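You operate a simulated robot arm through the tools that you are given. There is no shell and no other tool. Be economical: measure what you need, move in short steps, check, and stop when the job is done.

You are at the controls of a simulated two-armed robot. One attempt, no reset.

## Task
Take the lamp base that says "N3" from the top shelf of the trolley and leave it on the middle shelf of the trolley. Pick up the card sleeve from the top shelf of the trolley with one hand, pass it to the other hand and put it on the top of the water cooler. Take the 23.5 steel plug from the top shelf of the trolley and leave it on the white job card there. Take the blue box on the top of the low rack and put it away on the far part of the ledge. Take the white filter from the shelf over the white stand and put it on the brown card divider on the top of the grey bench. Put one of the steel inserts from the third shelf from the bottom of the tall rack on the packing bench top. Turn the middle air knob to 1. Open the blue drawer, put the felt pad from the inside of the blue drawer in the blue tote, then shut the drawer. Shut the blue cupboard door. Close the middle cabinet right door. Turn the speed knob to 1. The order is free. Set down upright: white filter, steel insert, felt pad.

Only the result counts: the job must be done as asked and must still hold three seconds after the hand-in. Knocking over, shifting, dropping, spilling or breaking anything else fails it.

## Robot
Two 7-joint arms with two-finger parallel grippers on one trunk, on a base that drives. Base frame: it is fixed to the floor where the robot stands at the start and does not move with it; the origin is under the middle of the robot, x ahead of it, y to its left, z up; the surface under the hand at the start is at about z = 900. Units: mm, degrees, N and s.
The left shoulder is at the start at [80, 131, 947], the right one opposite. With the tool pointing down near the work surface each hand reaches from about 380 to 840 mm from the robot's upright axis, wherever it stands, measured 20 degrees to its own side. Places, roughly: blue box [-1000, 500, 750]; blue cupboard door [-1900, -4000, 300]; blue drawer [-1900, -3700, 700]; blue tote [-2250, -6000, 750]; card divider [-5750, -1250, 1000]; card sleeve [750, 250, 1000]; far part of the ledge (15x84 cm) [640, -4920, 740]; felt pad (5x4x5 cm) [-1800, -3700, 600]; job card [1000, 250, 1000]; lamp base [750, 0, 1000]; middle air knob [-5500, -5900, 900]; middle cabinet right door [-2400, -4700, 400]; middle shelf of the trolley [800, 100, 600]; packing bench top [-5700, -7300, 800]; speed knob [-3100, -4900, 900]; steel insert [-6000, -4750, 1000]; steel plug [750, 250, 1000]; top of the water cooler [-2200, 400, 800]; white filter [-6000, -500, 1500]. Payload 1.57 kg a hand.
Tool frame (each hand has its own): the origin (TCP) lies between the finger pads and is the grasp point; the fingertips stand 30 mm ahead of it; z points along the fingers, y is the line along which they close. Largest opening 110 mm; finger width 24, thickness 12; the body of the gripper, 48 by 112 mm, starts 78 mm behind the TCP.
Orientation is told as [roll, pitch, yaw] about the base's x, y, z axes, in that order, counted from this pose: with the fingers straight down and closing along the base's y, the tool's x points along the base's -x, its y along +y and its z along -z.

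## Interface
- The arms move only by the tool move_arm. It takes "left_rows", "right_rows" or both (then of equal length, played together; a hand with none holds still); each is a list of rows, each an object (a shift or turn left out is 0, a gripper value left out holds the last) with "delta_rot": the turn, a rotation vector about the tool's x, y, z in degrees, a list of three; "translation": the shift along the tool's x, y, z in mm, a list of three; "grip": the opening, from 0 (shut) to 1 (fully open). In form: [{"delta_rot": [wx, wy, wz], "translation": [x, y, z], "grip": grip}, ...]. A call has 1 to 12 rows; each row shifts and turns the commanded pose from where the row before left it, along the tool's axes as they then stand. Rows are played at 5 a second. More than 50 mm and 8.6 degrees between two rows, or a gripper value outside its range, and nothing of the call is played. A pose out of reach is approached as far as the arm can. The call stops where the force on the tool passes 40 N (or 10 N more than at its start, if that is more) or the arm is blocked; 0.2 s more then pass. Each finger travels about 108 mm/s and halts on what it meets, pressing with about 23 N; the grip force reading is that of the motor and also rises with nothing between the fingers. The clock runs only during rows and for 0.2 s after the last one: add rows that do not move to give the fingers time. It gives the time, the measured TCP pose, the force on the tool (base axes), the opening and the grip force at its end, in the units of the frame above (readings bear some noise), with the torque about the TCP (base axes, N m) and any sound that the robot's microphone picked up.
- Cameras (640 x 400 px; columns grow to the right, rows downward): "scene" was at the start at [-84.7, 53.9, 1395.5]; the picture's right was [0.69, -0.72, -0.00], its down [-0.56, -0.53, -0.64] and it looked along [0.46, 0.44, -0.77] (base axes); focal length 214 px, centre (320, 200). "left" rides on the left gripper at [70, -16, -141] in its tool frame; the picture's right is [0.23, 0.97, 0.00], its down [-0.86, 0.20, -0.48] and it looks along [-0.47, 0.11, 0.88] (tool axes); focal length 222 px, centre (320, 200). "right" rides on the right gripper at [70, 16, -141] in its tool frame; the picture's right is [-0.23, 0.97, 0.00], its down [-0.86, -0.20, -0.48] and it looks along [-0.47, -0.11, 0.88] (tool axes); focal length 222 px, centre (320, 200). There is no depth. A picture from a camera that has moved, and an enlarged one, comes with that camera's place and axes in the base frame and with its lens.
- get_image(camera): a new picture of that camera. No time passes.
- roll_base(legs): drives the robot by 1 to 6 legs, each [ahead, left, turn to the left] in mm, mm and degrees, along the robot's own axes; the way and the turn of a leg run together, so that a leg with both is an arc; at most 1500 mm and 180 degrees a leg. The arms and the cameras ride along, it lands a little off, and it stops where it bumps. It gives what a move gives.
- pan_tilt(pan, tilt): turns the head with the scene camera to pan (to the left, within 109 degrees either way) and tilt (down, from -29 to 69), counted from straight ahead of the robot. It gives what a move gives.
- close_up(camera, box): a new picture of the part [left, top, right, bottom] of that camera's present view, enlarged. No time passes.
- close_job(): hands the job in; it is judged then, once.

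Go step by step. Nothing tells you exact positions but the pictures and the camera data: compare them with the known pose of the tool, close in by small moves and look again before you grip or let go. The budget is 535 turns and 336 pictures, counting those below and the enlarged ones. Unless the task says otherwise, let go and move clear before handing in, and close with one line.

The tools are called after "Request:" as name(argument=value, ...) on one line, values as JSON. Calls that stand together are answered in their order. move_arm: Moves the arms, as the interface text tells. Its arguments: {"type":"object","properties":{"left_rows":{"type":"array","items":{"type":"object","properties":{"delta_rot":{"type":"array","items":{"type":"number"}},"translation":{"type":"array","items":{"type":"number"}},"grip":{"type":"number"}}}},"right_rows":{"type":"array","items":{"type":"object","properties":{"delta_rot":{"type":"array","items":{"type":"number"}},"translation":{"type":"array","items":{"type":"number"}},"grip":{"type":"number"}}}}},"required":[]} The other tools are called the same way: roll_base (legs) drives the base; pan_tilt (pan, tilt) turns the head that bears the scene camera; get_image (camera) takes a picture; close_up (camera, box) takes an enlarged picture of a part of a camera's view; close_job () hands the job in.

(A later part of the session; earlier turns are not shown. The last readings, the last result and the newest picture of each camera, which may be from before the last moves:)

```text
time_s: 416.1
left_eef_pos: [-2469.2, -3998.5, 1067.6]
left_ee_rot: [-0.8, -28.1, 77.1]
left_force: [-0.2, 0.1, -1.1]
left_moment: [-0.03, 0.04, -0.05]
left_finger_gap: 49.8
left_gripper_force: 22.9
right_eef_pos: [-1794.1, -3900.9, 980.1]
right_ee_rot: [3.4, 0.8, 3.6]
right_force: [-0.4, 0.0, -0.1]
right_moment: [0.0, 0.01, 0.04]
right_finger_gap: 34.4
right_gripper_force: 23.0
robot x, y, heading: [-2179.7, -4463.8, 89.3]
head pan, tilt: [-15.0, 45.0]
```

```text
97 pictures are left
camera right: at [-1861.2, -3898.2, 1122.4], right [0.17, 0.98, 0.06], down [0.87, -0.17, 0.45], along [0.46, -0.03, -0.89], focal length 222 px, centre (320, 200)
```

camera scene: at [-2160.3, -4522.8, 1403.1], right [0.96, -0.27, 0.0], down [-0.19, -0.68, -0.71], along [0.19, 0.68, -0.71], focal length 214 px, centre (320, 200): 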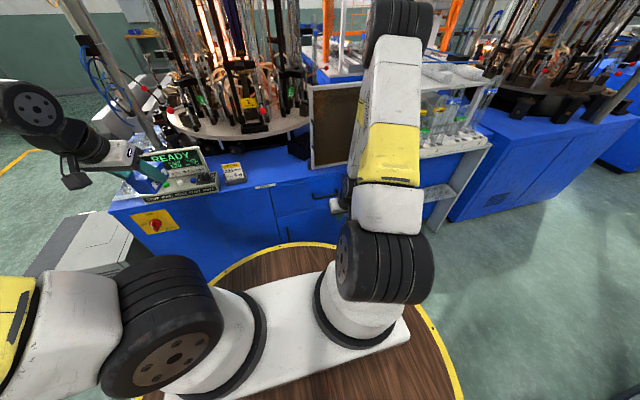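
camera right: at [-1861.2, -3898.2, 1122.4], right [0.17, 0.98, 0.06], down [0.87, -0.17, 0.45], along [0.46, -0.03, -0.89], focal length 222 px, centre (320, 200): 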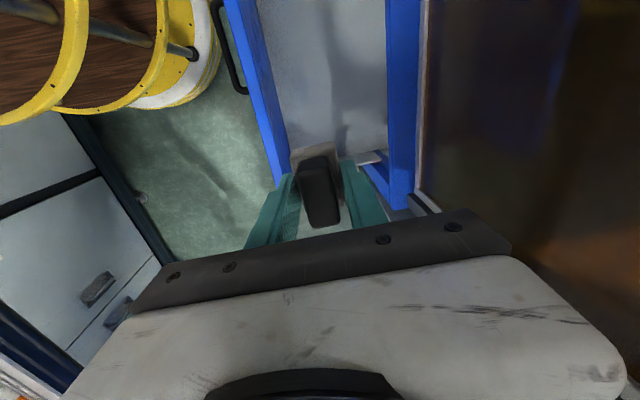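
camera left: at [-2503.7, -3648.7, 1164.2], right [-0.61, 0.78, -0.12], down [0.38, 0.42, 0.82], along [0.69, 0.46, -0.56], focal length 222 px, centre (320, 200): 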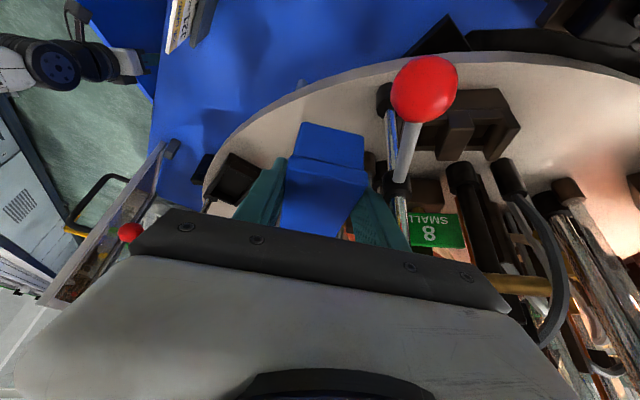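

Request:
move_arm(right_rows=[{"translation": [0, -45, -10]}, {"translation": [0, -45, -10]}, {"translation": [0, -45, -10]}, {"translation": [0, -40, -10]}, {"translation": [0, 0, 0]}])

Request:
roll_base(legs=[[0, -1400, 0]])

Request:
pan_tilt(pan=-90, tilt=20)

Request:
get_image(camera="scene")

```text
time_s: 417.3
left_eef_pos: [-2468.5, -3998.3, 1067.4]
left_ee_rot: [-0.8, -28.1, 77.1]
left_force: [0.1, 0.0, -1.5]
left_moment: [0.0, 0.02, -0.01]
left_finger_gap: 49.8
left_gripper_force: 22.8
right_eef_pos: [-1782.3, -4076.5, 1009.3]
right_ee_rot: [3.5, 0.8, 3.6]
right_force: [-0.5, -0.8, -1.4]
right_moment: [0.02, -0.02, -0.01]
right_finger_gap: 34.4
right_gripper_force: 23.8
robot x, y, heading: [-2183.8, -4459.5, 89.4]
head pan, tilt: [-15.0, 45.0]
```

```text
time_s: 424.8
left_eef_pos: [-953.2, -4027.6, 1067.0]
left_ee_rot: [-0.9, -28.2, 75.7]
left_force: [-0.5, -0.3, -1.2]
left_moment: [-0.03, 0.0, -0.03]
left_finger_gap: 50.0
left_gripper_force: 22.9
right_eef_pos: [-268.8, -4120.7, 1010.1]
right_ee_rot: [3.4, 0.8, 2.3]
right_force: [0.6, 0.3, -0.7]
right_moment: [-0.01, 0.01, -0.01]
right_finger_gap: 34.0
right_gripper_force: 23.0
robot x, y, heading: [-673.3, -4496.5, 87.9]
head pan, tilt: [-15.0, 45.0]
```

```text
time_s: 426.3
left_eef_pos: [-953.8, -4026.6, 1068.2]
left_ee_rot: [-0.8, -28.2, 75.8]
left_force: [-0.8, 0.9, -2.5]
left_moment: [-0.01, 0.04, -0.02]
left_finger_gap: 49.9
left_gripper_force: 22.7
right_eef_pos: [-267.9, -4120.8, 1009.0]
right_ee_rot: [3.4, 0.8, 2.3]
right_force: [-0.6, 0.8, -1.2]
right_moment: [0.0, 0.01, -0.02]
right_finger_gap: 34.0
right_gripper_force: 23.2
robot x, y, heading: [-674.8, -4493.9, 88.0]
head pan, tilt: [-90.0, 20.0]
```

```text
96 pictures are left
camera scene: at [-587.9, -4638.9, 1441.8], right [-0.03, -1.0, 0.0], down [-0.34, 0.01, -0.94], along [0.94, -0.03, -0.34], focal length 214 px, centre (320, 200)
```

scene: 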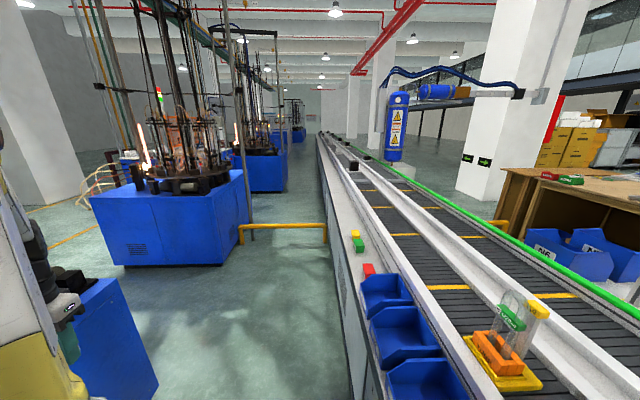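

I see the ledge along the front of the line: red block at x≈290, green/yellow blocks at x≈570, and free space beyond. I move on and turn to face it.

Request:
roll_base(legs=[[60, -1130, 2], [0, 0, -90], [0, 0, -90]])

Request:
pan_tilt(pan=20, tilt=45)

Request:
get_image(camera="scene")

```text
time_s: 439.8
left_eef_pos: [739.2, -4937.7, 1067.3]
left_ee_rot: [-0.8, -28.1, -104.7]
left_force: [-0.1, 0.7, -2.0]
left_moment: [0.01, 0.0, 0.0]
left_finger_gap: 49.6
left_gripper_force: 23.1
right_eef_pos: [56.2, -4840.7, 1009.8]
right_ee_rot: [3.4, 0.7, -178.0]
right_force: [0.3, -0.1, -0.9]
right_moment: [0.01, -0.01, 0.0]
right_finger_gap: 33.8
right_gripper_force: 23.1
robot x, y, heading: [464.6, -4464.6, -92.3]
head pan, tilt: [-90.0, 20.0]
```

```text
time_s: 441.7
left_eef_pos: [739.8, -4938.4, 1067.9]
left_ee_rot: [-0.8, -28.2, -104.7]
left_force: [-0.1, 0.5, -1.6]
left_moment: [0.02, -0.02, -0.01]
left_finger_gap: 49.8
left_gripper_force: 23.2
right_eef_pos: [54.7, -4840.2, 1009.5]
right_ee_rot: [3.5, 0.8, -178.0]
right_force: [-0.5, 0.6, -0.8]
right_moment: [-0.01, 0.03, 0.0]
right_finger_gap: 34.1
right_gripper_force: 22.9
robot x, y, heading: [465.3, -4465.8, -92.4]
head pan, tilt: [20.0, 45.0]
```

```text
95 pictures are left
camera scene: at [495.4, -4403.4, 1403.1], right [-0.95, -0.3, 0.0], down [-0.21, 0.67, -0.71], along [0.21, -0.67, -0.71], focal length 214 px, centre (320, 200)
```

scene: 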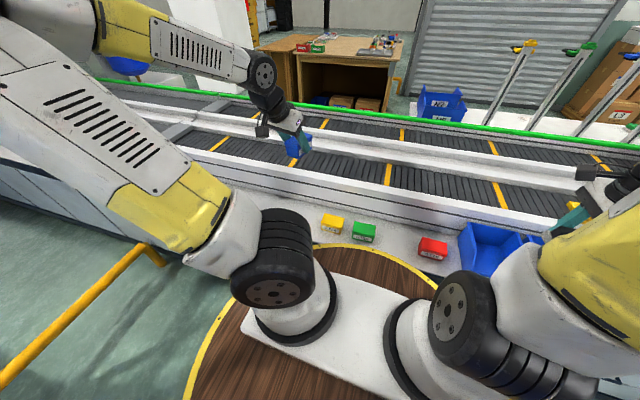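

Request:
get_image(camera="left")

```text
94 pictures are left
camera left: at [759.5, -4810.7, 1159.5], right [0.99, -0.06, -0.12], down [0.07, -0.57, 0.82], along [-0.11, -0.82, -0.56], focal length 222 px, centre (320, 200)
```

left: 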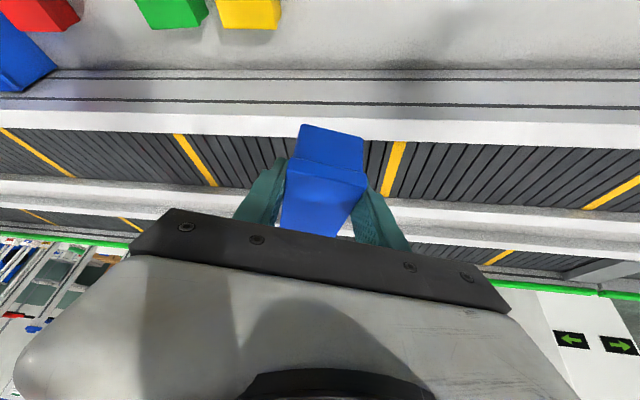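

Request:
move_arm(left_rows=[{"translation": [26.5, 2.3, 34.6]}, {"translation": [26.5, 2.3, 34.6]}, {"translation": [26.5, 2.3, 34.6]}, {"translation": [26.5, 2.3, 34.6]}, {"translation": [20, 2.3, 26]}, {"translation": [0, 0, 0]}])

Request:
get_image(camera="left")

```text
time_s: 443.1
left_eef_pos: [755.5, -4911.8, 862.6]
left_ee_rot: [-0.9, -28.0, -104.6]
left_force: [-0.3, 0.8, -1.2]
left_moment: [0.01, 0.05, 0.02]
left_finger_gap: 49.8
left_gripper_force: 23.0
right_eef_pos: [54.7, -4840.4, 1009.6]
right_ee_rot: [3.5, 0.9, -178.1]
right_force: [0.0, 0.6, -1.1]
right_moment: [0.02, 0.04, -0.02]
right_finger_gap: 34.1
right_gripper_force: 23.0
robot x, y, heading: [463.6, -4468.6, -92.5]
head pan, tilt: [20.0, 45.0]
```

```text
93 pictures are left
camera left: at [776.1, -4783.5, 955.3], right [0.99, -0.06, -0.12], down [0.07, -0.57, 0.82], along [-0.11, -0.82, -0.56], focal length 222 px, centre (320, 200)
```

left: 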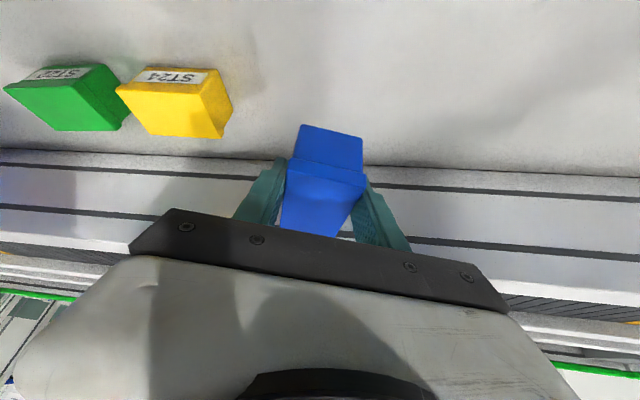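

Request:
move_arm(left_rows=[{"translation": [11.8, 0, 22]}, {"translation": [11.8, 0, 22]}, {"translation": [2.4, 0, 4.4]}, {"translation": [2.4, 0, 4.4]}, {"translation": [2.4, 0, 4.4]}, {"translation": [2.4, 0, 4.4]}, {"translation": [0, 0, 0]}])

Request:
get_image(camera="left")

```text
time_s: 444.7
left_eef_pos: [756.5, -4907.4, 792.6]
left_ee_rot: [-0.8, -28.1, -104.5]
left_force: [-0.5, 0.2, -1.9]
left_moment: [0.02, -0.04, 0.02]
left_finger_gap: 49.6
left_gripper_force: 22.5
right_eef_pos: [55.4, -4838.3, 1008.2]
right_ee_rot: [3.5, 0.8, -178.0]
right_force: [0.2, 0.1, -0.9]
right_moment: [-0.01, 0.01, -0.03]
right_finger_gap: 34.3
right_gripper_force: 23.0
robot x, y, heading: [465.4, -4467.5, -92.4]
head pan, tilt: [20.0, 45.0]
```

```text
92 pictures are left
camera left: at [777.0, -4779.8, 885.6], right [0.99, -0.06, -0.12], down [0.07, -0.57, 0.82], along [-0.11, -0.82, -0.56], focal length 222 px, centre (320, 200)
```

left: 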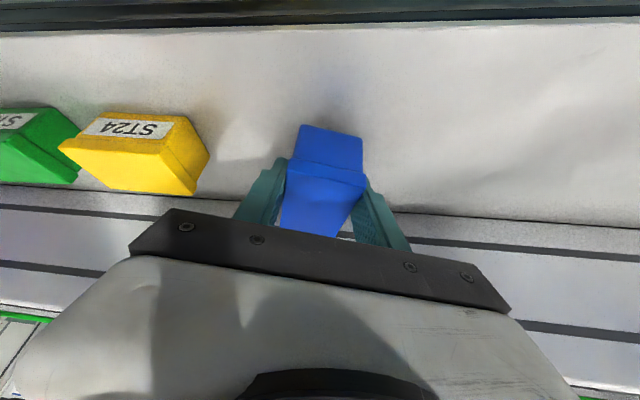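

Request:
move_arm(left_rows=[{"translation": [1.9, 0, 3.5]}, {"translation": [1.9, 0, 3.5]}, {"translation": [1.9, 0, 3.5]}, {"translation": [0, 0, 0]}])

```text
time_s: 445.7
left_eef_pos: [758.0, -4907.2, 781.7]
left_ee_rot: [-0.8, -28.0, -104.6]
left_force: [0.5, -0.3, -1.1]
left_moment: [0.02, 0.03, 0.03]
left_finger_gap: 49.6
left_gripper_force: 23.1
right_eef_pos: [54.8, -4839.4, 1009.4]
right_ee_rot: [3.5, 0.8, -178.1]
right_force: [0.3, 0.4, -1.0]
right_moment: [0.01, 0.03, -0.05]
right_finger_gap: 34.0
right_gripper_force: 23.0
robot x, y, heading: [467.7, -4466.5, -92.4]
head pan, tilt: [20.0, 45.0]
```

Request:
move_arm(left_rows=[{"translation": [1.9, 0, 3.5]}, {"translation": [1.9, 0, 3.5]}, {"translation": [1.9, 0, 3.5]}, {"translation": [1.9, 0, 3.5]}, {"translation": [0, 0, 0]}])

Request:
get_image(camera="left")

```text
time_s: 446.5
left_eef_pos: [757.6, -4907.8, 772.3]
left_ee_rot: [-0.6, -28.3, -104.8]
left_force: [0.5, 4.6, 14.2]
left_moment: [0.4, -0.23, 0.07]
left_finger_gap: 50.0
left_gripper_force: 23.0
right_eef_pos: [54.5, -4839.8, 1008.8]
right_ee_rot: [3.6, 0.8, -178.1]
right_force: [-0.1, -0.7, -1.3]
right_moment: [0.01, 0.0, 0.03]
right_finger_gap: 34.2
right_gripper_force: 23.3
robot x, y, heading: [466.7, -4467.0, -92.8]
head pan, tilt: [20.0, 45.0]
stopped in row 3 (left hand): the force on the tool passed its limit at 49 N (the readings are from after the stop); the commanded pose is now the measured one
```

```text
91 pictures are left
camera left: at [776.9, -4779.7, 864.3], right [0.99, -0.06, -0.12], down [0.06, -0.56, 0.82], along [-0.11, -0.82, -0.55], focal length 222 px, centre (320, 200)
```

left: 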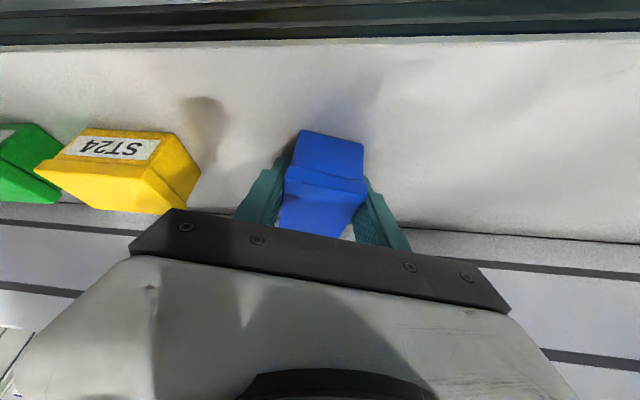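

The box sits on the ledge. I release and withdraw the left hand.

Request:
move_arm(left_rows=[{"translation": [-1, 0, -2]}, {"grip": 0.6}, {"grip": 0.8}, {"grip": 0.8}, {"translation": [0, 0, -25]}, {"translation": [0, 0, -40]}, {"translation": [-10, 0, -40]}, {"translation": [-20, 0, -40]}, {"translation": [-20, 0, -40]}, {"translation": [-20, 0, -40]}, {"translation": [0, 0, 0]}])

Request:
get_image(camera="left")

```text
time_s: 448.9
left_eef_pos: [781.0, -4876.7, 1004.3]
left_ee_rot: [-0.5, -28.2, -104.9]
left_force: [0.5, -0.6, 0.7]
left_moment: [0.01, 0.01, 0.0]
left_finger_gap: 87.8
left_gripper_force: 0.0
left hand out of reach, approached as far as the arm can: row 6, 7
right_eef_pos: [54.9, -4839.2, 1008.1]
right_ee_rot: [3.6, 0.8, -178.0]
right_force: [-0.5, -0.1, -0.6]
right_moment: [-0.04, -0.01, 0.0]
right_finger_gap: 34.0
right_gripper_force: 22.7
robot x, y, heading: [464.7, -4468.6, -92.5]
head pan, tilt: [20.0, 45.0]
```

```text
90 pictures are left
camera left: at [801.2, -4748.1, 1095.9], right [0.99, -0.06, -0.12], down [0.06, -0.56, 0.82], along [-0.11, -0.82, -0.55], focal length 222 px, centre (320, 200)
```

left: 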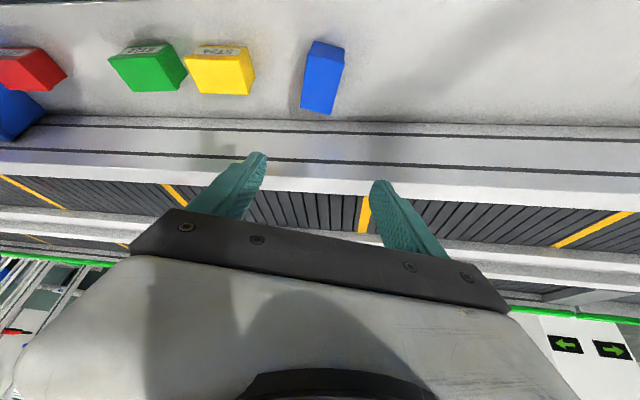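

The box is put away. Next I return along the aisle to shut the drawer with the free left hand.

Request:
roll_base(legs=[[0, 0, 90], [0, 0, 92], [0, 1400, 0], [0, 700, 0]])

Request:
pan_tilt(pan=15, tilt=45)

Request:
get_image(camera="scene")

```text
time_s: 467.0
left_eef_pos: [-1956.9, -4123.3, 1004.8]
left_ee_rot: [-0.6, -28.2, 77.8]
left_force: [0.2, 0.0, -0.9]
left_moment: [-0.01, 0.02, 0.02]
left_finger_gap: 88.1
left_gripper_force: 0.0
right_eef_pos: [-1230.1, -4127.2, 1008.9]
right_ee_rot: [3.5, 0.8, 4.5]
right_force: [0.5, 0.7, -1.4]
right_moment: [-0.02, 0.02, 0.03]
right_finger_gap: 34.2
right_gripper_force: 23.1
robot x, y, heading: [-1622.6, -4519.2, 90.4]
head pan, tilt: [20.0, 45.0]
```

```text
time_s: 467.7
left_eef_pos: [-1957.1, -4124.4, 1003.7]
left_ee_rot: [-0.5, -28.3, 77.8]
left_force: [-0.3, 0.2, -0.8]
left_moment: [-0.03, 0.02, 0.0]
left_finger_gap: 88.2
left_gripper_force: 0.1
right_eef_pos: [-1229.6, -4125.4, 1009.6]
right_ee_rot: [3.5, 0.8, 4.5]
right_force: [0.2, 0.5, -1.2]
right_moment: [0.03, 0.03, 0.0]
right_finger_gap: 34.3
right_gripper_force: 23.0
robot x, y, heading: [-1618.9, -4517.7, 90.3]
head pan, tilt: [15.0, 45.0]
```

```text
89 pictures are left
camera scene: at [-1643.4, -4579.0, 1403.1], right [0.96, 0.26, 0.0], down [0.19, -0.68, -0.71], along [-0.19, 0.68, -0.71], focal length 214 px, centre (320, 200)
```

scene: 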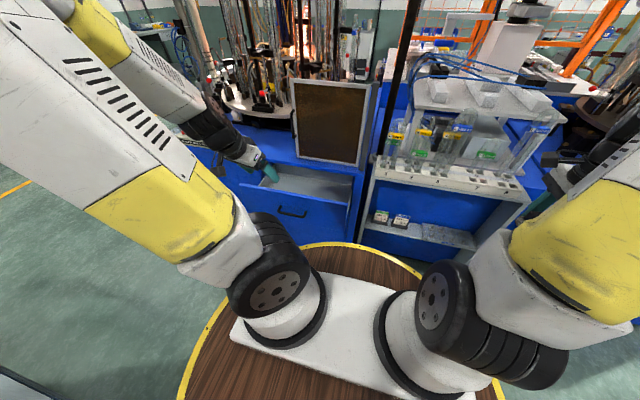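

Request:
move_arm(left_rows=[{"translation": [10.9, -3.5, 39.4], "grip": 0.0}, {"translation": [10.9, -3.5, 39.4]}, {"translation": [10.9, -3.5, 39.4]}, {"translation": [10.9, -3.5, 39.4]}, {"translation": [10.9, -3.5, 39.4]}, {"translation": [10.9, -3.5, 39.4]}, {"translation": [0, 0, 0]}])

Request:
get_image(camera="left")

```text
time_s: 469.3
left_eef_pos: [-1923.4, -4073.5, 765.1]
left_ee_rot: [-0.5, -28.2, 77.8]
left_force: [0.5, 0.6, 0.0]
left_moment: [0.01, -0.01, 0.01]
left_finger_gap: 0.3
left_gripper_force: 21.2
right_eef_pos: [-1229.8, -4127.0, 1008.9]
right_ee_rot: [3.5, 0.9, 4.5]
right_force: [-0.3, 0.0, -1.1]
right_moment: [0.01, -0.02, 0.04]
right_finger_gap: 34.1
right_gripper_force: 23.0
robot x, y, heading: [-1624.7, -4521.2, 90.3]
head pan, tilt: [15.0, 45.0]
```

```text
88 pictures are left
camera left: at [-1934.1, -4201.6, 857.3], right [-0.99, 0.01, -0.12], down [-0.09, 0.56, 0.82], along [0.08, 0.83, -0.55], focal length 222 px, centre (320, 200)
```

left: 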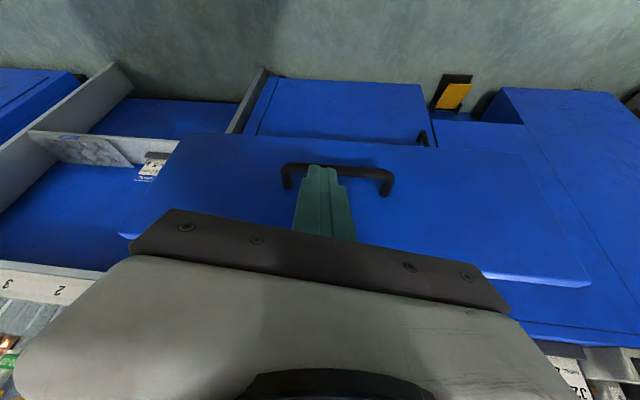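

Request:
move_arm(left_rows=[{"translation": [-38.7, 9.5, 20.9]}, {"translation": [-38.7, 9.5, 20.9]}, {"translation": [-38.7, 9.5, 20.9]}, {"translation": [-38.7, 9.5, 20.9]}, {"translation": [-38.7, 9.5, 20.9]}, {"translation": [-8.6, 2, 4.6]}, {"translation": [-8.6, 2, 4.6]}, {"translation": [-8.6, 2, 4.6]}, {"translation": [-8.6, 2, 4.6]}, {"translation": [-8.6, 2, 4.6]}, {"translation": [0, 0, 0]}])

Request:
get_image(camera="left")

```text
time_s: 471.7
left_eef_pos: [-1954.4, -3833.9, 756.1]
left_ee_rot: [-0.5, -28.3, 77.7]
left_force: [-0.1, -0.7, 0.0]
left_moment: [0.02, 0.01, 0.01]
left_finger_gap: 0.0
left_gripper_force: 21.3
left hand out of reach, approached as far as the arm can: row 4, 5, 6
right_eef_pos: [-1229.6, -4126.2, 1008.1]
right_ee_rot: [3.5, 0.9, 4.4]
right_force: [0.2, -1.0, -1.0]
right_moment: [0.03, 0.0, 0.01]
right_finger_gap: 34.1
right_gripper_force: 22.7
robot x, y, heading: [-1620.9, -4518.5, 90.2]
head pan, tilt: [15.0, 45.0]
```

```text
87 pictures are left
camera left: at [-1966.2, -3962.3, 848.4], right [-0.99, 0.01, -0.12], down [-0.09, 0.56, 0.82], along [0.08, 0.83, -0.55], focal length 222 px, centre (320, 200)
```

left: 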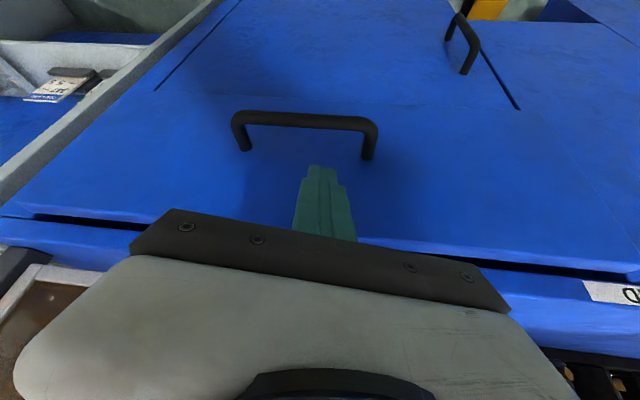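

Request:
move_arm(left_rows=[{"translation": [-6.9, 1.6, 3.7]}, {"translation": [-6.9, 1.6, 3.7]}, {"translation": [-6.9, 1.6, 3.7]}, {"translation": [-6.9, 1.6, 3.7]}, {"translation": [-6.9, 1.6, 3.7]}, {"translation": [0, 0, 0]}])

Request:
get_image(camera="left")

```text
time_s: 472.6
left_eef_pos: [-1953.9, -3812.9, 756.3]
left_ee_rot: [-0.7, -27.7, 78.0]
left_force: [2.7, -18.4, 16.8]
left_moment: [-0.01, 0.04, 0.04]
left_finger_gap: 0.0
left_gripper_force: 21.4
right_eef_pos: [-1230.8, -4127.1, 1008.8]
right_ee_rot: [3.5, 0.8, 4.6]
right_force: [0.1, 1.3, -0.5]
right_moment: [-0.03, 0.01, -0.03]
right_finger_gap: 34.1
right_gripper_force: 23.0
robot x, y, heading: [-1622.0, -4509.9, 90.2]
head pan, tilt: [15.0, 45.0]
stopped in row 4 (left hand): the force on the tool passed its limit at 54 N (the readings are from after the stop); the commanded pose is now the measured one
```

```text
86 pictures are left
camera left: at [-1964.9, -3940.7, 849.5], right [-0.99, 0.01, -0.12], down [-0.09, 0.57, 0.82], along [0.07, 0.82, -0.56], focal length 222 px, centre (320, 200)
```

left: 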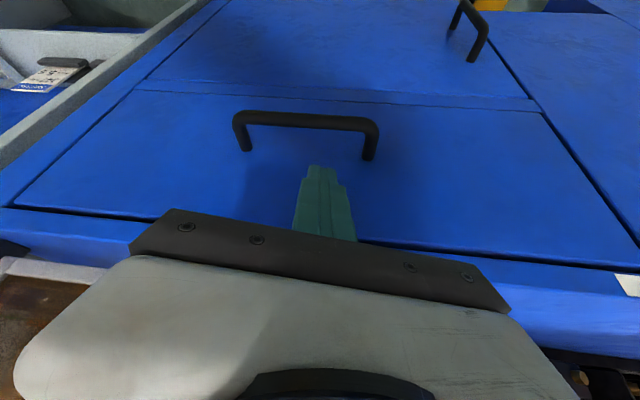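

The drawer is shut flush. I withdraw the left hand and drive west around the line toward the blue tote.

Request:
move_arm(left_rows=[{"translation": [38, -9, -20]}, {"translation": [38, -9, -20]}, {"translation": [38, -9, -20]}, {"translation": [38, -9, -20]}, {"translation": [20, 0, -40]}, {"translation": [-21, 0, -42]}, {"translation": [-21, 0, -42]}, {"translation": [-21, 0, -42]}, {"translation": [-21, 0, -42]}, {"translation": [-21, 0, -42]}])

Request:
roll_base(legs=[[20, 1450, 0], [0, 900, 0]])

Request:
pan_tilt(pan=105, tilt=10)

Request:
get_image(camera="scene")

```text
time_s: 474.8
left_eef_pos: [-1965.5, -4028.9, 1016.2]
left_ee_rot: [-0.8, -27.6, 78.0]
left_force: [0.8, 0.8, -0.7]
left_moment: [0.0, 0.03, 0.0]
left_finger_gap: 0.0
left_gripper_force: 21.0
right_eef_pos: [-1230.2, -4127.3, 1008.7]
right_ee_rot: [3.5, 0.7, 4.6]
right_force: [0.7, 0.4, -0.6]
right_moment: [-0.04, 0.06, -0.01]
right_finger_gap: 33.9
right_gripper_force: 23.0
robot x, y, heading: [-1622.5, -4521.8, 90.3]
head pan, tilt: [15.0, 45.0]
```

```text
time_s: 482.2
left_eef_pos: [-3472.0, -4031.5, 1015.1]
left_ee_rot: [-0.7, -27.8, 79.0]
left_force: [-1.1, 0.0, -0.9]
left_moment: [-0.02, -0.01, 0.03]
left_finger_gap: 0.1
left_gripper_force: 21.7
right_eef_pos: [-2734.7, -4116.3, 1009.2]
right_ee_rot: [3.5, 0.8, 5.6]
right_force: [0.0, -0.7, -1.0]
right_moment: [-0.01, -0.02, 0.0]
right_finger_gap: 34.2
right_gripper_force: 23.5
robot x, y, heading: [-3120.3, -4517.7, 91.2]
head pan, tilt: [15.0, 45.0]
stopped in leg 1: the robot was blocked; the commanded pose is now the measured one
```

```text
time_s: 483.8
left_eef_pos: [-3471.6, -4033.1, 1015.5]
left_ee_rot: [-0.7, -27.8, 78.9]
left_force: [-0.3, 0.1, 0.3]
left_moment: [0.02, 0.0, -0.03]
left_finger_gap: 0.0
left_gripper_force: 21.3
right_eef_pos: [-2735.3, -4116.8, 1009.8]
right_ee_rot: [3.5, 0.8, 5.6]
right_force: [0.1, -0.1, -0.2]
right_moment: [0.01, -0.01, -0.01]
right_finger_gap: 34.2
right_gripper_force: 22.6
robot x, y, heading: [-3119.3, -4515.7, 91.4]
head pan, tilt: [105.0, 10.0]
```

```text
85 pictures are left
camera scene: at [-3206.4, -4681.0, 1458.0], right [-0.28, 0.96, 0.0], down [0.17, 0.05, -0.98], along [-0.95, -0.28, -0.17], focal length 214 px, centre (320, 200)
```

scene: 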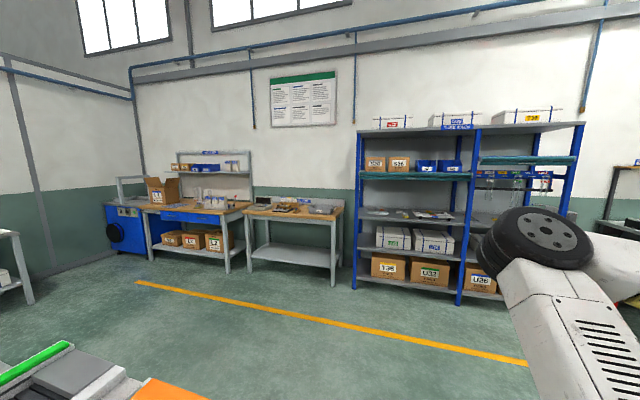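

Request:
roll_base(legs=[[90, 0, -1.4], [0, 750, 0], [0, 0, 90]])

Request:
pan_tilt(pan=60, tilt=15)

Request:
get_image(camera="scene")

```text
time_s: 492.4
left_eef_pos: [-4354.3, -4767.0, 1016.1]
left_ee_rot: [-0.7, -27.8, 167.7]
left_force: [0.3, -0.2, 0.5]
left_moment: [0.01, -0.03, 0.0]
left_finger_gap: 0.0
left_gripper_force: 20.9
right_eef_pos: [-4251.0, -4031.7, 1008.7]
right_ee_rot: [3.5, 0.9, 94.2]
right_force: [0.2, 1.1, -0.8]
right_moment: [0.01, 0.0, -0.01]
right_finger_gap: 33.6
right_gripper_force: 23.0
robot x, y, heading: [-3861.1, -4424.0, 179.9]
head pan, tilt: [105.0, 10.0]
```

```text
time_s: 493.5
left_eef_pos: [-4354.2, -4767.1, 1016.2]
left_ee_rot: [-0.8, -27.8, 167.7]
left_force: [-0.6, 0.5, -1.0]
left_moment: [-0.01, -0.03, 0.02]
left_finger_gap: 0.0
left_gripper_force: 21.1
right_eef_pos: [-4251.2, -4031.9, 1009.2]
right_ee_rot: [3.5, 0.8, 94.2]
right_force: [-0.8, 0.5, -1.3]
right_moment: [0.03, 0.01, 0.01]
right_finger_gap: 34.0
right_gripper_force: 22.8
robot x, y, heading: [-3857.2, -4425.1, 179.9]
head pan, tilt: [60.0, 15.0]
```

```text
84 pictures are left
camera scene: at [-3768.8, -4506.4, 1449.9], right [-0.87, 0.5, 0.0], down [0.13, 0.22, -0.97], along [-0.48, -0.84, -0.26], focal length 214 px, centre (320, 200)
```

scene: 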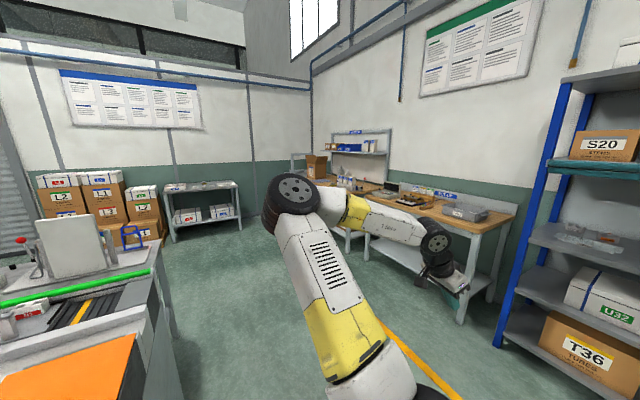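

Request:
roll_base(legs=[[0, 1500, 0], [0, 750, 0], [0, 0, 90], [0, 0, 90]])

Request:
pan_tilt(pan=20, tilt=20)

Request:
get_image(camera="scene")

```text
time_s: 512.2
left_eef_pos: [-3350.0, -6322.1, 1016.6]
left_ee_rot: [-0.6, -27.7, -10.9]
left_force: [0.1, 0.1, 0.3]
left_moment: [0.0, 0.01, -0.02]
left_finger_gap: 0.0
left_gripper_force: 21.6
right_eef_pos: [-3433.0, -7060.1, 1009.8]
right_ee_rot: [3.4, 0.9, -84.3]
right_force: [0.4, 0.2, -1.7]
right_moment: [0.02, -0.02, -0.03]
right_finger_gap: 33.9
right_gripper_force: 22.7
robot x, y, heading: [-3829.7, -6678.8, 1.4]
head pan, tilt: [60.0, 15.0]
```

```text
time_s: 513.3
left_eef_pos: [-3349.9, -6322.4, 1015.9]
left_ee_rot: [-0.7, -27.8, -10.8]
left_force: [0.8, -1.3, -0.1]
left_moment: [0.01, 0.02, 0.0]
left_finger_gap: 0.2
left_gripper_force: 21.4
right_eef_pos: [-3431.7, -7060.0, 1009.4]
right_ee_rot: [3.5, 0.8, -84.3]
right_force: [0.3, -0.6, -0.9]
right_moment: [0.01, 0.03, 0.0]
right_finger_gap: 34.2
right_gripper_force: 22.6
robot x, y, heading: [-3832.2, -6675.6, 1.6]
head pan, tilt: [20.0, 20.0]
```

```text
83 pictures are left
camera scene: at [-3885.9, -6644.2, 1441.8], right [0.37, -0.93, 0.0], down [-0.32, -0.13, -0.94], along [0.87, 0.34, -0.34], focal length 214 px, centre (320, 200)
```

scene: 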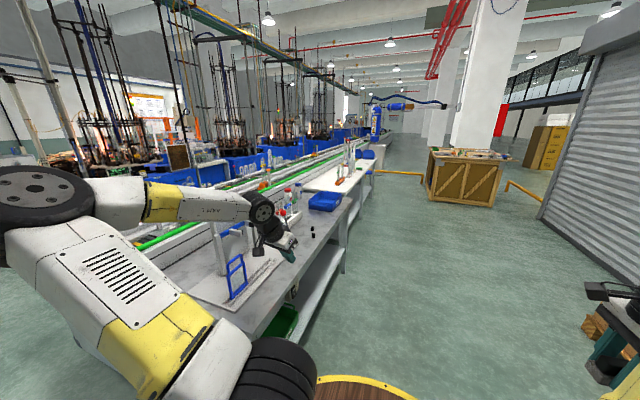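

The blue tote stands on the bench at about (-2270,-6058). I raise the left hand for safety and drive around to face it from the south.

Request:
move_arm(left_rows=[{"translation": [-21, 0, -42]}, {"translation": [-21, 0, -42]}, {"translation": [-21, 0, -42]}, {"translation": [0, 0, 0]}])

Request:
roll_base(legs=[[0, -220, 0], [1350, 0, 0], [0, 0, 89]])

Request:
pan_tilt(pan=-15, tilt=35)

Request:
get_image(camera="scene")

```text
time_s: 514.3
left_eef_pos: [-3350.7, -6319.0, 1160.1]
left_ee_rot: [-0.6, -27.8, -10.8]
left_force: [-0.1, 0.7, 0.3]
left_moment: [0.02, 0.05, -0.02]
left_finger_gap: 0.1
left_gripper_force: 21.3
right_eef_pos: [-3432.2, -7060.3, 1009.6]
right_ee_rot: [3.5, 0.8, -84.1]
right_force: [-0.2, -1.1, -0.6]
right_moment: [0.02, -0.02, 0.03]
right_finger_gap: 34.4
right_gripper_force: 23.3
robot x, y, heading: [-3833.1, -6674.8, 1.4]
head pan, tilt: [20.0, 20.0]
```

```text
time_s: 525.9
left_eef_pos: [-2856.4, -6385.9, 1159.5]
left_ee_rot: [-0.8, -27.8, 76.2]
left_force: [-0.6, 0.7, 0.6]
left_moment: [0.0, -0.03, 0.0]
left_finger_gap: 0.0
left_gripper_force: 21.4
right_eef_pos: [-2121.9, -6505.2, 1008.5]
right_ee_rot: [3.5, 0.7, 3.0]
right_force: [0.5, 0.5, -0.1]
right_moment: [0.0, 0.0, 0.0]
right_finger_gap: 33.8
right_gripper_force: 23.1
robot x, y, heading: [-2530.3, -6886.5, 88.7]
head pan, tilt: [20.0, 20.0]
```

```text
time_s: 526.9
left_eef_pos: [-2856.7, -6385.5, 1160.0]
left_ee_rot: [-0.7, -27.9, 76.3]
left_force: [-1.1, -0.2, 0.8]
left_moment: [0.04, -0.01, 0.03]
left_finger_gap: 0.2
left_gripper_force: 21.7
right_eef_pos: [-2121.2, -6504.9, 1010.5]
right_ee_rot: [3.5, 0.8, 2.9]
right_force: [0.2, 0.0, -0.7]
right_moment: [0.02, -0.03, 0.02]
right_finger_gap: 34.2
right_gripper_force: 22.6
robot x, y, heading: [-2523.0, -6884.8, 88.9]
head pan, tilt: [-15.0, 35.0]
```

```text
82 pictures are left
camera scene: at [-2503.2, -6939.8, 1417.9], right [0.96, -0.28, 0.0], down [-0.16, -0.55, -0.82], along [0.23, 0.79, -0.57], focal length 214 px, centre (320, 200)
```

scene: 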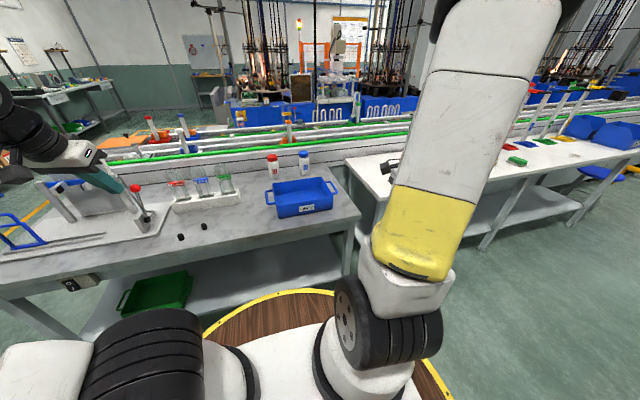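

Request:
roll_base(legs=[[235, 80, 1]])

Request:
move_arm(right_rows=[{"translation": [0, 0, -20]}, {"translation": [28, 34, 0]}, {"translation": [28, 34, 0]}, {"translation": [28, 34, 0]}, {"translation": [28, 34, 0]}, {"translation": [0, 0, 0]}])

Request:
get_image(camera="right")

```text
time_s: 528.7
left_eef_pos: [-2943.4, -6155.2, 1158.8]
left_ee_rot: [-0.7, -27.8, 77.4]
left_force: [0.2, 0.3, -0.9]
left_moment: [-0.05, -0.01, 0.03]
left_finger_gap: 0.2
left_gripper_force: 20.9
right_eef_pos: [-2205.1, -6260.4, 1009.7]
right_ee_rot: [3.5, 0.8, 3.9]
right_force: [0.2, -0.6, -1.8]
right_moment: [0.01, 0.01, -0.01]
right_finger_gap: 34.0
right_gripper_force: 23.2
robot x, y, heading: [-2605.7, -6646.6, 89.5]
head pan, tilt: [-15.0, 35.0]
```

```text
time_s: 530.1
left_eef_pos: [-2943.5, -6156.1, 1159.7]
left_ee_rot: [-0.7, -27.7, 77.3]
left_force: [-0.8, 0.3, -0.3]
left_moment: [-0.01, 0.03, -0.03]
left_finger_gap: 0.1
left_gripper_force: 21.1
right_eef_pos: [-2325.9, -6137.1, 1038.0]
right_ee_rot: [3.5, 0.8, 3.9]
right_force: [0.3, -0.5, -0.8]
right_moment: [0.01, 0.04, -0.02]
right_finger_gap: 33.8
right_gripper_force: 23.5
robot x, y, heading: [-2603.1, -6650.4, 89.8]
head pan, tilt: [-15.0, 35.0]
```

```text
81 pictures are left
camera right: at [-2391.8, -6134.1, 1181.0], right [0.16, 0.99, 0.06], down [0.87, -0.17, 0.45], along [0.46, -0.02, -0.89], focal length 222 px, centre (320, 200)
```

right: 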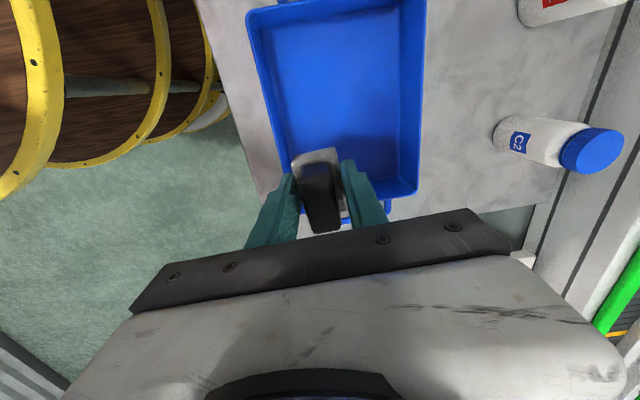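

Request:
move_arm(right_rows=[{"translation": [10.5, 29.8, 0]}, {"translation": [10.5, 29.8, 0]}, {"translation": [0, 0, 45]}, {"translation": [0, 0, 45]}, {"translation": [0, 0, 40]}, {"translation": [0, 0, 0]}])

Request:
get_image(camera="right")

```text
time_s: 531.5
left_eef_pos: [-2943.3, -6155.6, 1159.7]
left_ee_rot: [-0.7, -27.9, 77.4]
left_force: [-0.4, -0.5, 0.6]
left_moment: [-0.01, 0.03, -0.03]
left_finger_gap: 0.0
left_gripper_force: 20.9
right_eef_pos: [-2355.5, -6069.4, 911.5]
right_ee_rot: [3.5, 0.8, 3.9]
right_force: [-0.2, -0.6, -0.8]
right_moment: [0.0, 0.0, 0.0]
right_finger_gap: 34.0
right_gripper_force: 22.7
robot x, y, heading: [-2600.0, -6649.8, 89.6]
head pan, tilt: [-15.0, 35.0]
```

```text
80 pictures are left
camera right: at [-2423.0, -6066.6, 1054.9], right [0.16, 0.99, 0.06], down [0.87, -0.17, 0.45], along [0.46, -0.02, -0.89], focal length 222 px, centre (320, 200)
```

right: 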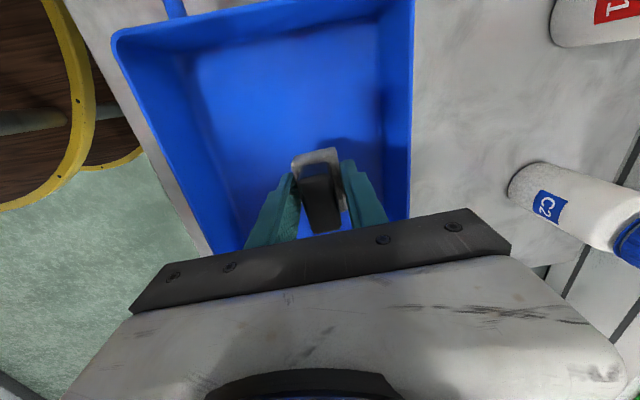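

Request:
move_arm(right_rows=[{"translation": [0, -28, 0]}, {"translation": [0, 0, 40]}, {"translation": [0, 0, 20]}, {"translation": [0, 0, 6]}, {"translation": [0, 0, 6]}, {"translation": [0, 0, 6]}, {"translation": [0, 0, 6]}, {"translation": [0, 0, 0]}])

Request:
get_image(camera="right")

```text
time_s: 533.0
left_eef_pos: [-2943.4, -6156.0, 1158.7]
left_ee_rot: [-0.7, -27.8, 77.3]
left_force: [-0.1, -0.2, 1.1]
left_moment: [0.0, 0.0, 0.03]
left_finger_gap: 0.1
left_gripper_force: 21.1
right_eef_pos: [-2350.6, -6093.5, 836.8]
right_ee_rot: [3.6, 0.9, 3.7]
right_force: [-1.0, -7.1, 17.3]
right_moment: [-0.54, -0.09, -0.03]
right_finger_gap: 34.9
right_gripper_force: 22.9
robot x, y, heading: [-2598.7, -6647.5, 89.5]
head pan, tilt: [-15.0, 35.0]
stopped in row 7 (right hand): the force on the tool passed its limit at 53 N (the readings are from after the stop); the commanded pose is now the measured one
```

```text
79 pictures are left
camera right: at [-2418.5, -6090.5, 979.5], right [0.16, 0.98, 0.06], down [0.88, -0.17, 0.45], along [0.46, -0.02, -0.89], focal length 222 px, centre (320, 200)
```

right: 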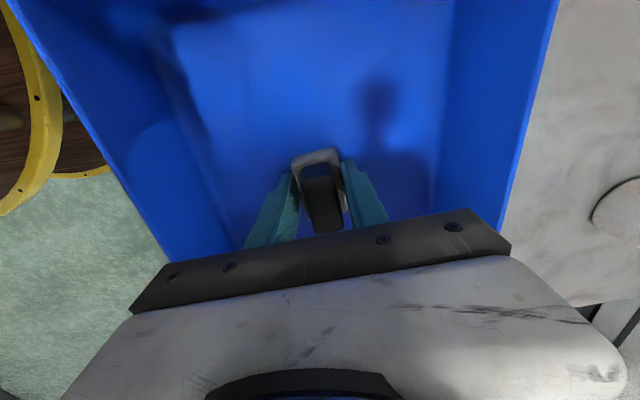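

Request:
move_arm(right_rows=[{"translation": [0, 0, -2]}, {"grip": 0.45}, {"grip": 0.6}, {"grip": 0.6}, {"translation": [0, 0, -20]}, {"translation": [0, 0, -45]}, {"translation": [0, 0, -45]}, {"translation": [0, 0, -45]}, {"translation": [0, 0, -45]}, {"translation": [0, 0, 0]}])

Request:
get_image(camera="right")

```text
time_s: 535.2
left_eef_pos: [-2943.3, -6155.7, 1159.7]
left_ee_rot: [-0.6, -27.7, 77.4]
left_force: [-0.1, 0.1, 0.6]
left_moment: [0.02, -0.01, 0.0]
left_finger_gap: 0.4
left_gripper_force: 21.7
right_eef_pos: [-2346.2, -6105.5, 1038.3]
right_ee_rot: [3.6, 0.8, 3.9]
right_force: [-0.1, -0.7, -0.3]
right_moment: [0.01, 0.0, 0.02]
right_finger_gap: 66.1
right_gripper_force: 0.0
robot x, y, heading: [-2600.9, -6650.4, 89.7]
head pan, tilt: [-15.0, 35.0]
```

```text
78 pictures are left
camera right: at [-2412.6, -6102.7, 1180.7], right [0.16, 0.98, 0.06], down [0.87, -0.17, 0.45], along [0.46, -0.02, -0.89], focal length 222 px, centre (320, 200)
```

right: 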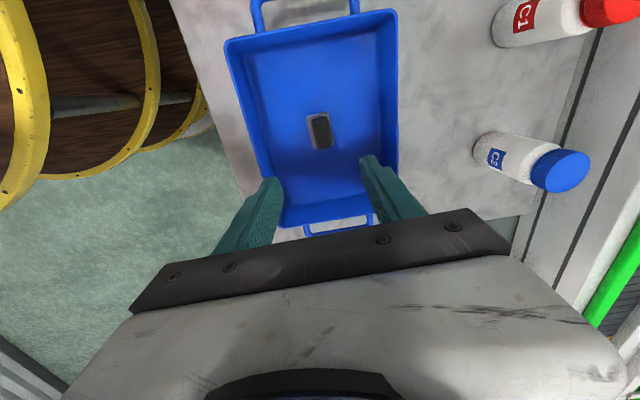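

The pad stands in the tote. I unroll the right tool and drive west toward the tall rack and packing bench.

Request:
roll_base(legs=[[-250, 0, 0]])

Request:
move_arm(right_rows=[{"delta_rot": [0, 0, -8.5]}, {"delta_rot": [0, 0, -8.5]}, {"delta_rot": [0, 0, -8.5]}, {"delta_rot": [0, 0, -8.5]}, {"delta_rot": [0, 0, -8.5]}, {"delta_rot": [0, 0, -8.5]}, {"delta_rot": [0, 0, -8.5]}, {"delta_rot": [0, 0, -8.5]}, {"delta_rot": [0, 0, -8.5]}, {"delta_rot": [0, 0, -8.5]}])

Request:
roll_base(legs=[[0, 1500, 0], [0, 600, 0], [0, 0, 90]])

Request:
pan_tilt(pan=-25, tilt=20)

Request:
get_image(camera="scene")

```text
time_s: 537.1
left_eef_pos: [-2945.1, -6418.3, 1159.1]
left_ee_rot: [-0.7, -27.7, 77.5]
left_force: [0.0, -0.5, 0.2]
left_moment: [0.0, -0.02, 0.0]
left_finger_gap: 0.0
left_gripper_force: 21.3
right_eef_pos: [-2348.7, -6364.2, 1036.5]
right_ee_rot: [3.7, 0.7, 4.0]
right_force: [-0.1, 0.1, 0.7]
right_moment: [-0.03, 0.02, -0.03]
right_finger_gap: 66.0
right_gripper_force: 0.0
robot x, y, heading: [-2604.5, -6913.6, 89.7]
head pan, tilt: [-15.0, 35.0]
```

```text
time_s: 539.3
left_eef_pos: [-2946.9, -6418.3, 1160.2]
left_ee_rot: [-0.7, -27.8, 77.6]
left_force: [0.2, 1.3, -0.6]
left_moment: [-0.01, 0.02, -0.05]
left_finger_gap: 0.2
left_gripper_force: 21.3
right_eef_pos: [-2348.9, -6365.9, 1036.9]
right_ee_rot: [1.1, -3.4, 89.1]
right_force: [-0.1, 0.3, 0.8]
right_moment: [0.0, 0.01, 0.0]
right_finger_gap: 66.2
right_gripper_force: 0.1
robot x, y, heading: [-2602.5, -6910.0, 89.7]
head pan, tilt: [-15.0, 35.0]
```

```text
time_s: 553.5
left_eef_pos: [-5165.2, -7314.2, 1159.1]
left_ee_rot: [-0.8, -27.8, 170.9]
left_force: [-0.1, 0.0, -0.7]
left_moment: [0.0, -0.03, -0.02]
left_finger_gap: 0.1
left_gripper_force: 21.6
right_eef_pos: [-5253.4, -6720.6, 1037.7]
right_ee_rot: [1.1, -3.5, -177.6]
right_force: [-1.5, -0.1, 1.0]
right_moment: [-0.01, 0.01, 0.02]
right_finger_gap: 65.7
right_gripper_force: 0.1
robot x, y, heading: [-4694.4, -6937.7, -176.8]
head pan, tilt: [-15.0, 35.0]
```

```text
time_s: 554.3
left_eef_pos: [-5165.7, -7314.4, 1160.1]
left_ee_rot: [-0.6, -27.9, 171.0]
left_force: [0.7, -0.5, -0.1]
left_moment: [-0.01, 0.0, -0.01]
left_finger_gap: 0.0
left_gripper_force: 21.2
right_eef_pos: [-5253.1, -6719.8, 1036.8]
right_ee_rot: [1.0, -3.4, -177.6]
right_force: [-0.1, -0.3, 0.0]
right_moment: [-0.01, 0.01, 0.01]
right_finger_gap: 65.9
right_gripper_force: 0.1
robot x, y, heading: [-4693.7, -6941.7, -176.7]
head pan, tilt: [-25.0, 20.0]
```

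```text
77 pictures are left
camera scene: at [-4640.7, -6900.3, 1441.7], right [0.37, 0.93, 0.0], down [0.32, -0.13, -0.94], along [-0.87, 0.35, -0.34], focal length 214 px, centre (320, 200)
```

scene: 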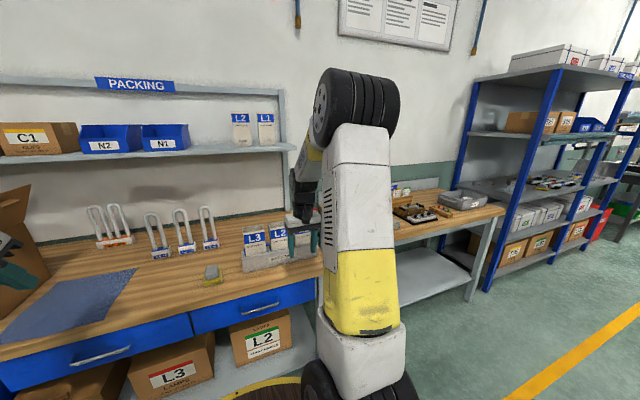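

Request:
roll_base(legs=[[0, -900, -3]])

Request:
pan_tilt(pan=-15, tilt=25)

Request:
get_image(camera="scene")

```text
time_s: 559.0
left_eef_pos: [-5206.6, -6373.2, 1160.5]
left_ee_rot: [-0.6, -27.8, 166.5]
left_force: [0.8, 0.0, 0.3]
left_moment: [0.0, -0.01, -0.01]
left_finger_gap: 0.2
left_gripper_force: 21.6
right_eef_pos: [-5249.1, -5776.7, 1036.8]
right_ee_rot: [1.2, -3.5, 178.0]
right_force: [-0.9, -0.1, 0.6]
right_moment: [0.02, -0.04, -0.02]
right_finger_gap: 65.8
right_gripper_force: 0.1
robot x, y, heading: [-4710.4, -6043.9, 178.5]
head pan, tilt: [-25.0, 20.0]
```

```text
time_s: 559.8
left_eef_pos: [-5207.4, -6373.4, 1160.8]
left_ee_rot: [-0.7, -27.8, 166.4]
left_force: [-1.1, 0.7, -0.8]
left_moment: [0.01, 0.04, 0.05]
left_finger_gap: 0.0
left_gripper_force: 21.4
right_eef_pos: [-5249.1, -5775.8, 1036.7]
right_ee_rot: [1.1, -3.5, 178.0]
right_force: [0.3, 0.1, 0.5]
right_moment: [0.01, -0.04, 0.02]
right_finger_gap: 65.9
right_gripper_force: 0.0
robot x, y, heading: [-4710.0, -6041.1, 178.8]
head pan, tilt: [-15.0, 25.0]
```

```text
76 pictures are left
camera scene: at [-4657.6, -6016.8, 1433.7], right [0.28, 0.96, 0.0], down [0.41, -0.12, -0.91], along [-0.87, 0.25, -0.42], focal length 214 px, centre (320, 200)
```

scene: 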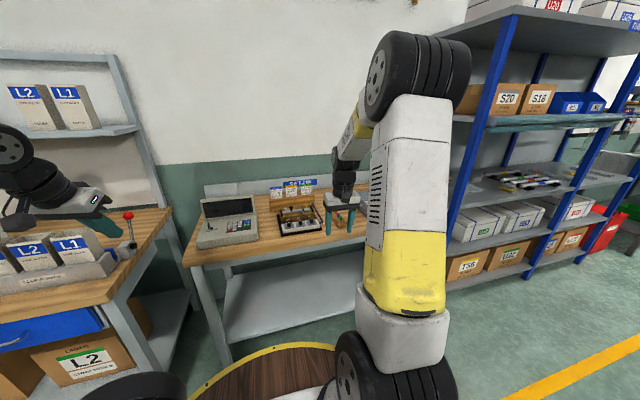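

Request:
close_up(camera="scene", box=[170, 160, 380, 290])

```text
3.05 times, centred on (275, 225) of scene
camera zoom: at [-4657.6, -6016.8, 1433.7], right [0.28, 0.96, 0.0], down [0.41, -0.12, -0.91], along [-0.87, 0.25, -0.42], focal length 654 px, centre (457, 124)
```

zoom: 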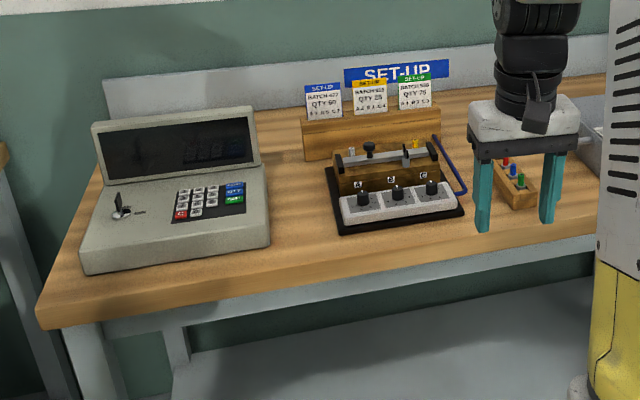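

Request:
move_arm(right_rows=[{"translation": [0, 0, -40]}, {"translation": [0, 0, -40]}, {"translation": [0, 0, 0]}])

Request:
roll_base(legs=[[320, 20, 1]])

Request:
get_image(camera="right")

```text
time_s: 560.6
left_eef_pos: [-5207.6, -6374.9, 1159.7]
left_ee_rot: [-0.6, -27.8, 166.5]
left_force: [-1.0, -0.2, 0.5]
left_moment: [0.0, -0.01, 0.03]
left_finger_gap: 0.0
left_gripper_force: 21.5
right_eef_pos: [-5242.6, -5775.2, 1116.5]
right_ee_rot: [1.1, -3.6, 178.0]
right_force: [0.2, 0.8, 0.1]
right_moment: [0.0, 0.0, 0.0]
right_finger_gap: 65.8
right_gripper_force: 0.0
robot x, y, heading: [-4710.2, -6041.0, 178.7]
head pan, tilt: [-15.0, 25.0]
```

```text
time_s: 562.7
left_eef_pos: [-5524.2, -6392.6, 1159.9]
left_ee_rot: [-0.7, -27.9, 167.0]
left_force: [-0.2, -0.4, -0.2]
left_moment: [0.0, 0.01, 0.0]
left_finger_gap: 0.0
left_gripper_force: 21.8
right_eef_pos: [-5565.3, -5795.3, 1114.9]
right_ee_rot: [1.1, -3.5, 178.5]
right_force: [-0.4, -0.1, 0.3]
right_moment: [-0.01, -0.01, 0.01]
right_finger_gap: 66.0
right_gripper_force: 0.1
robot x, y, heading: [-5027.7, -6056.7, 179.1]
head pan, tilt: [-15.0, 25.0]
```

```text
74 pictures are left
camera right: at [-5486.9, -5810.3, 1252.7], right [-0.25, -0.97, 0.03], down [-0.82, 0.23, 0.53], along [-0.52, 0.11, -0.85], focal length 222 px, centre (320, 200)
```

right: 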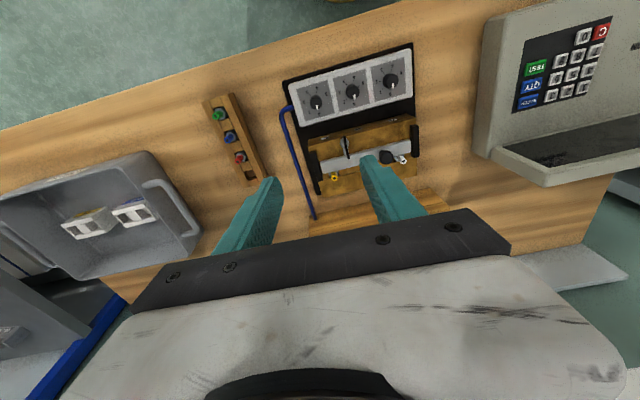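

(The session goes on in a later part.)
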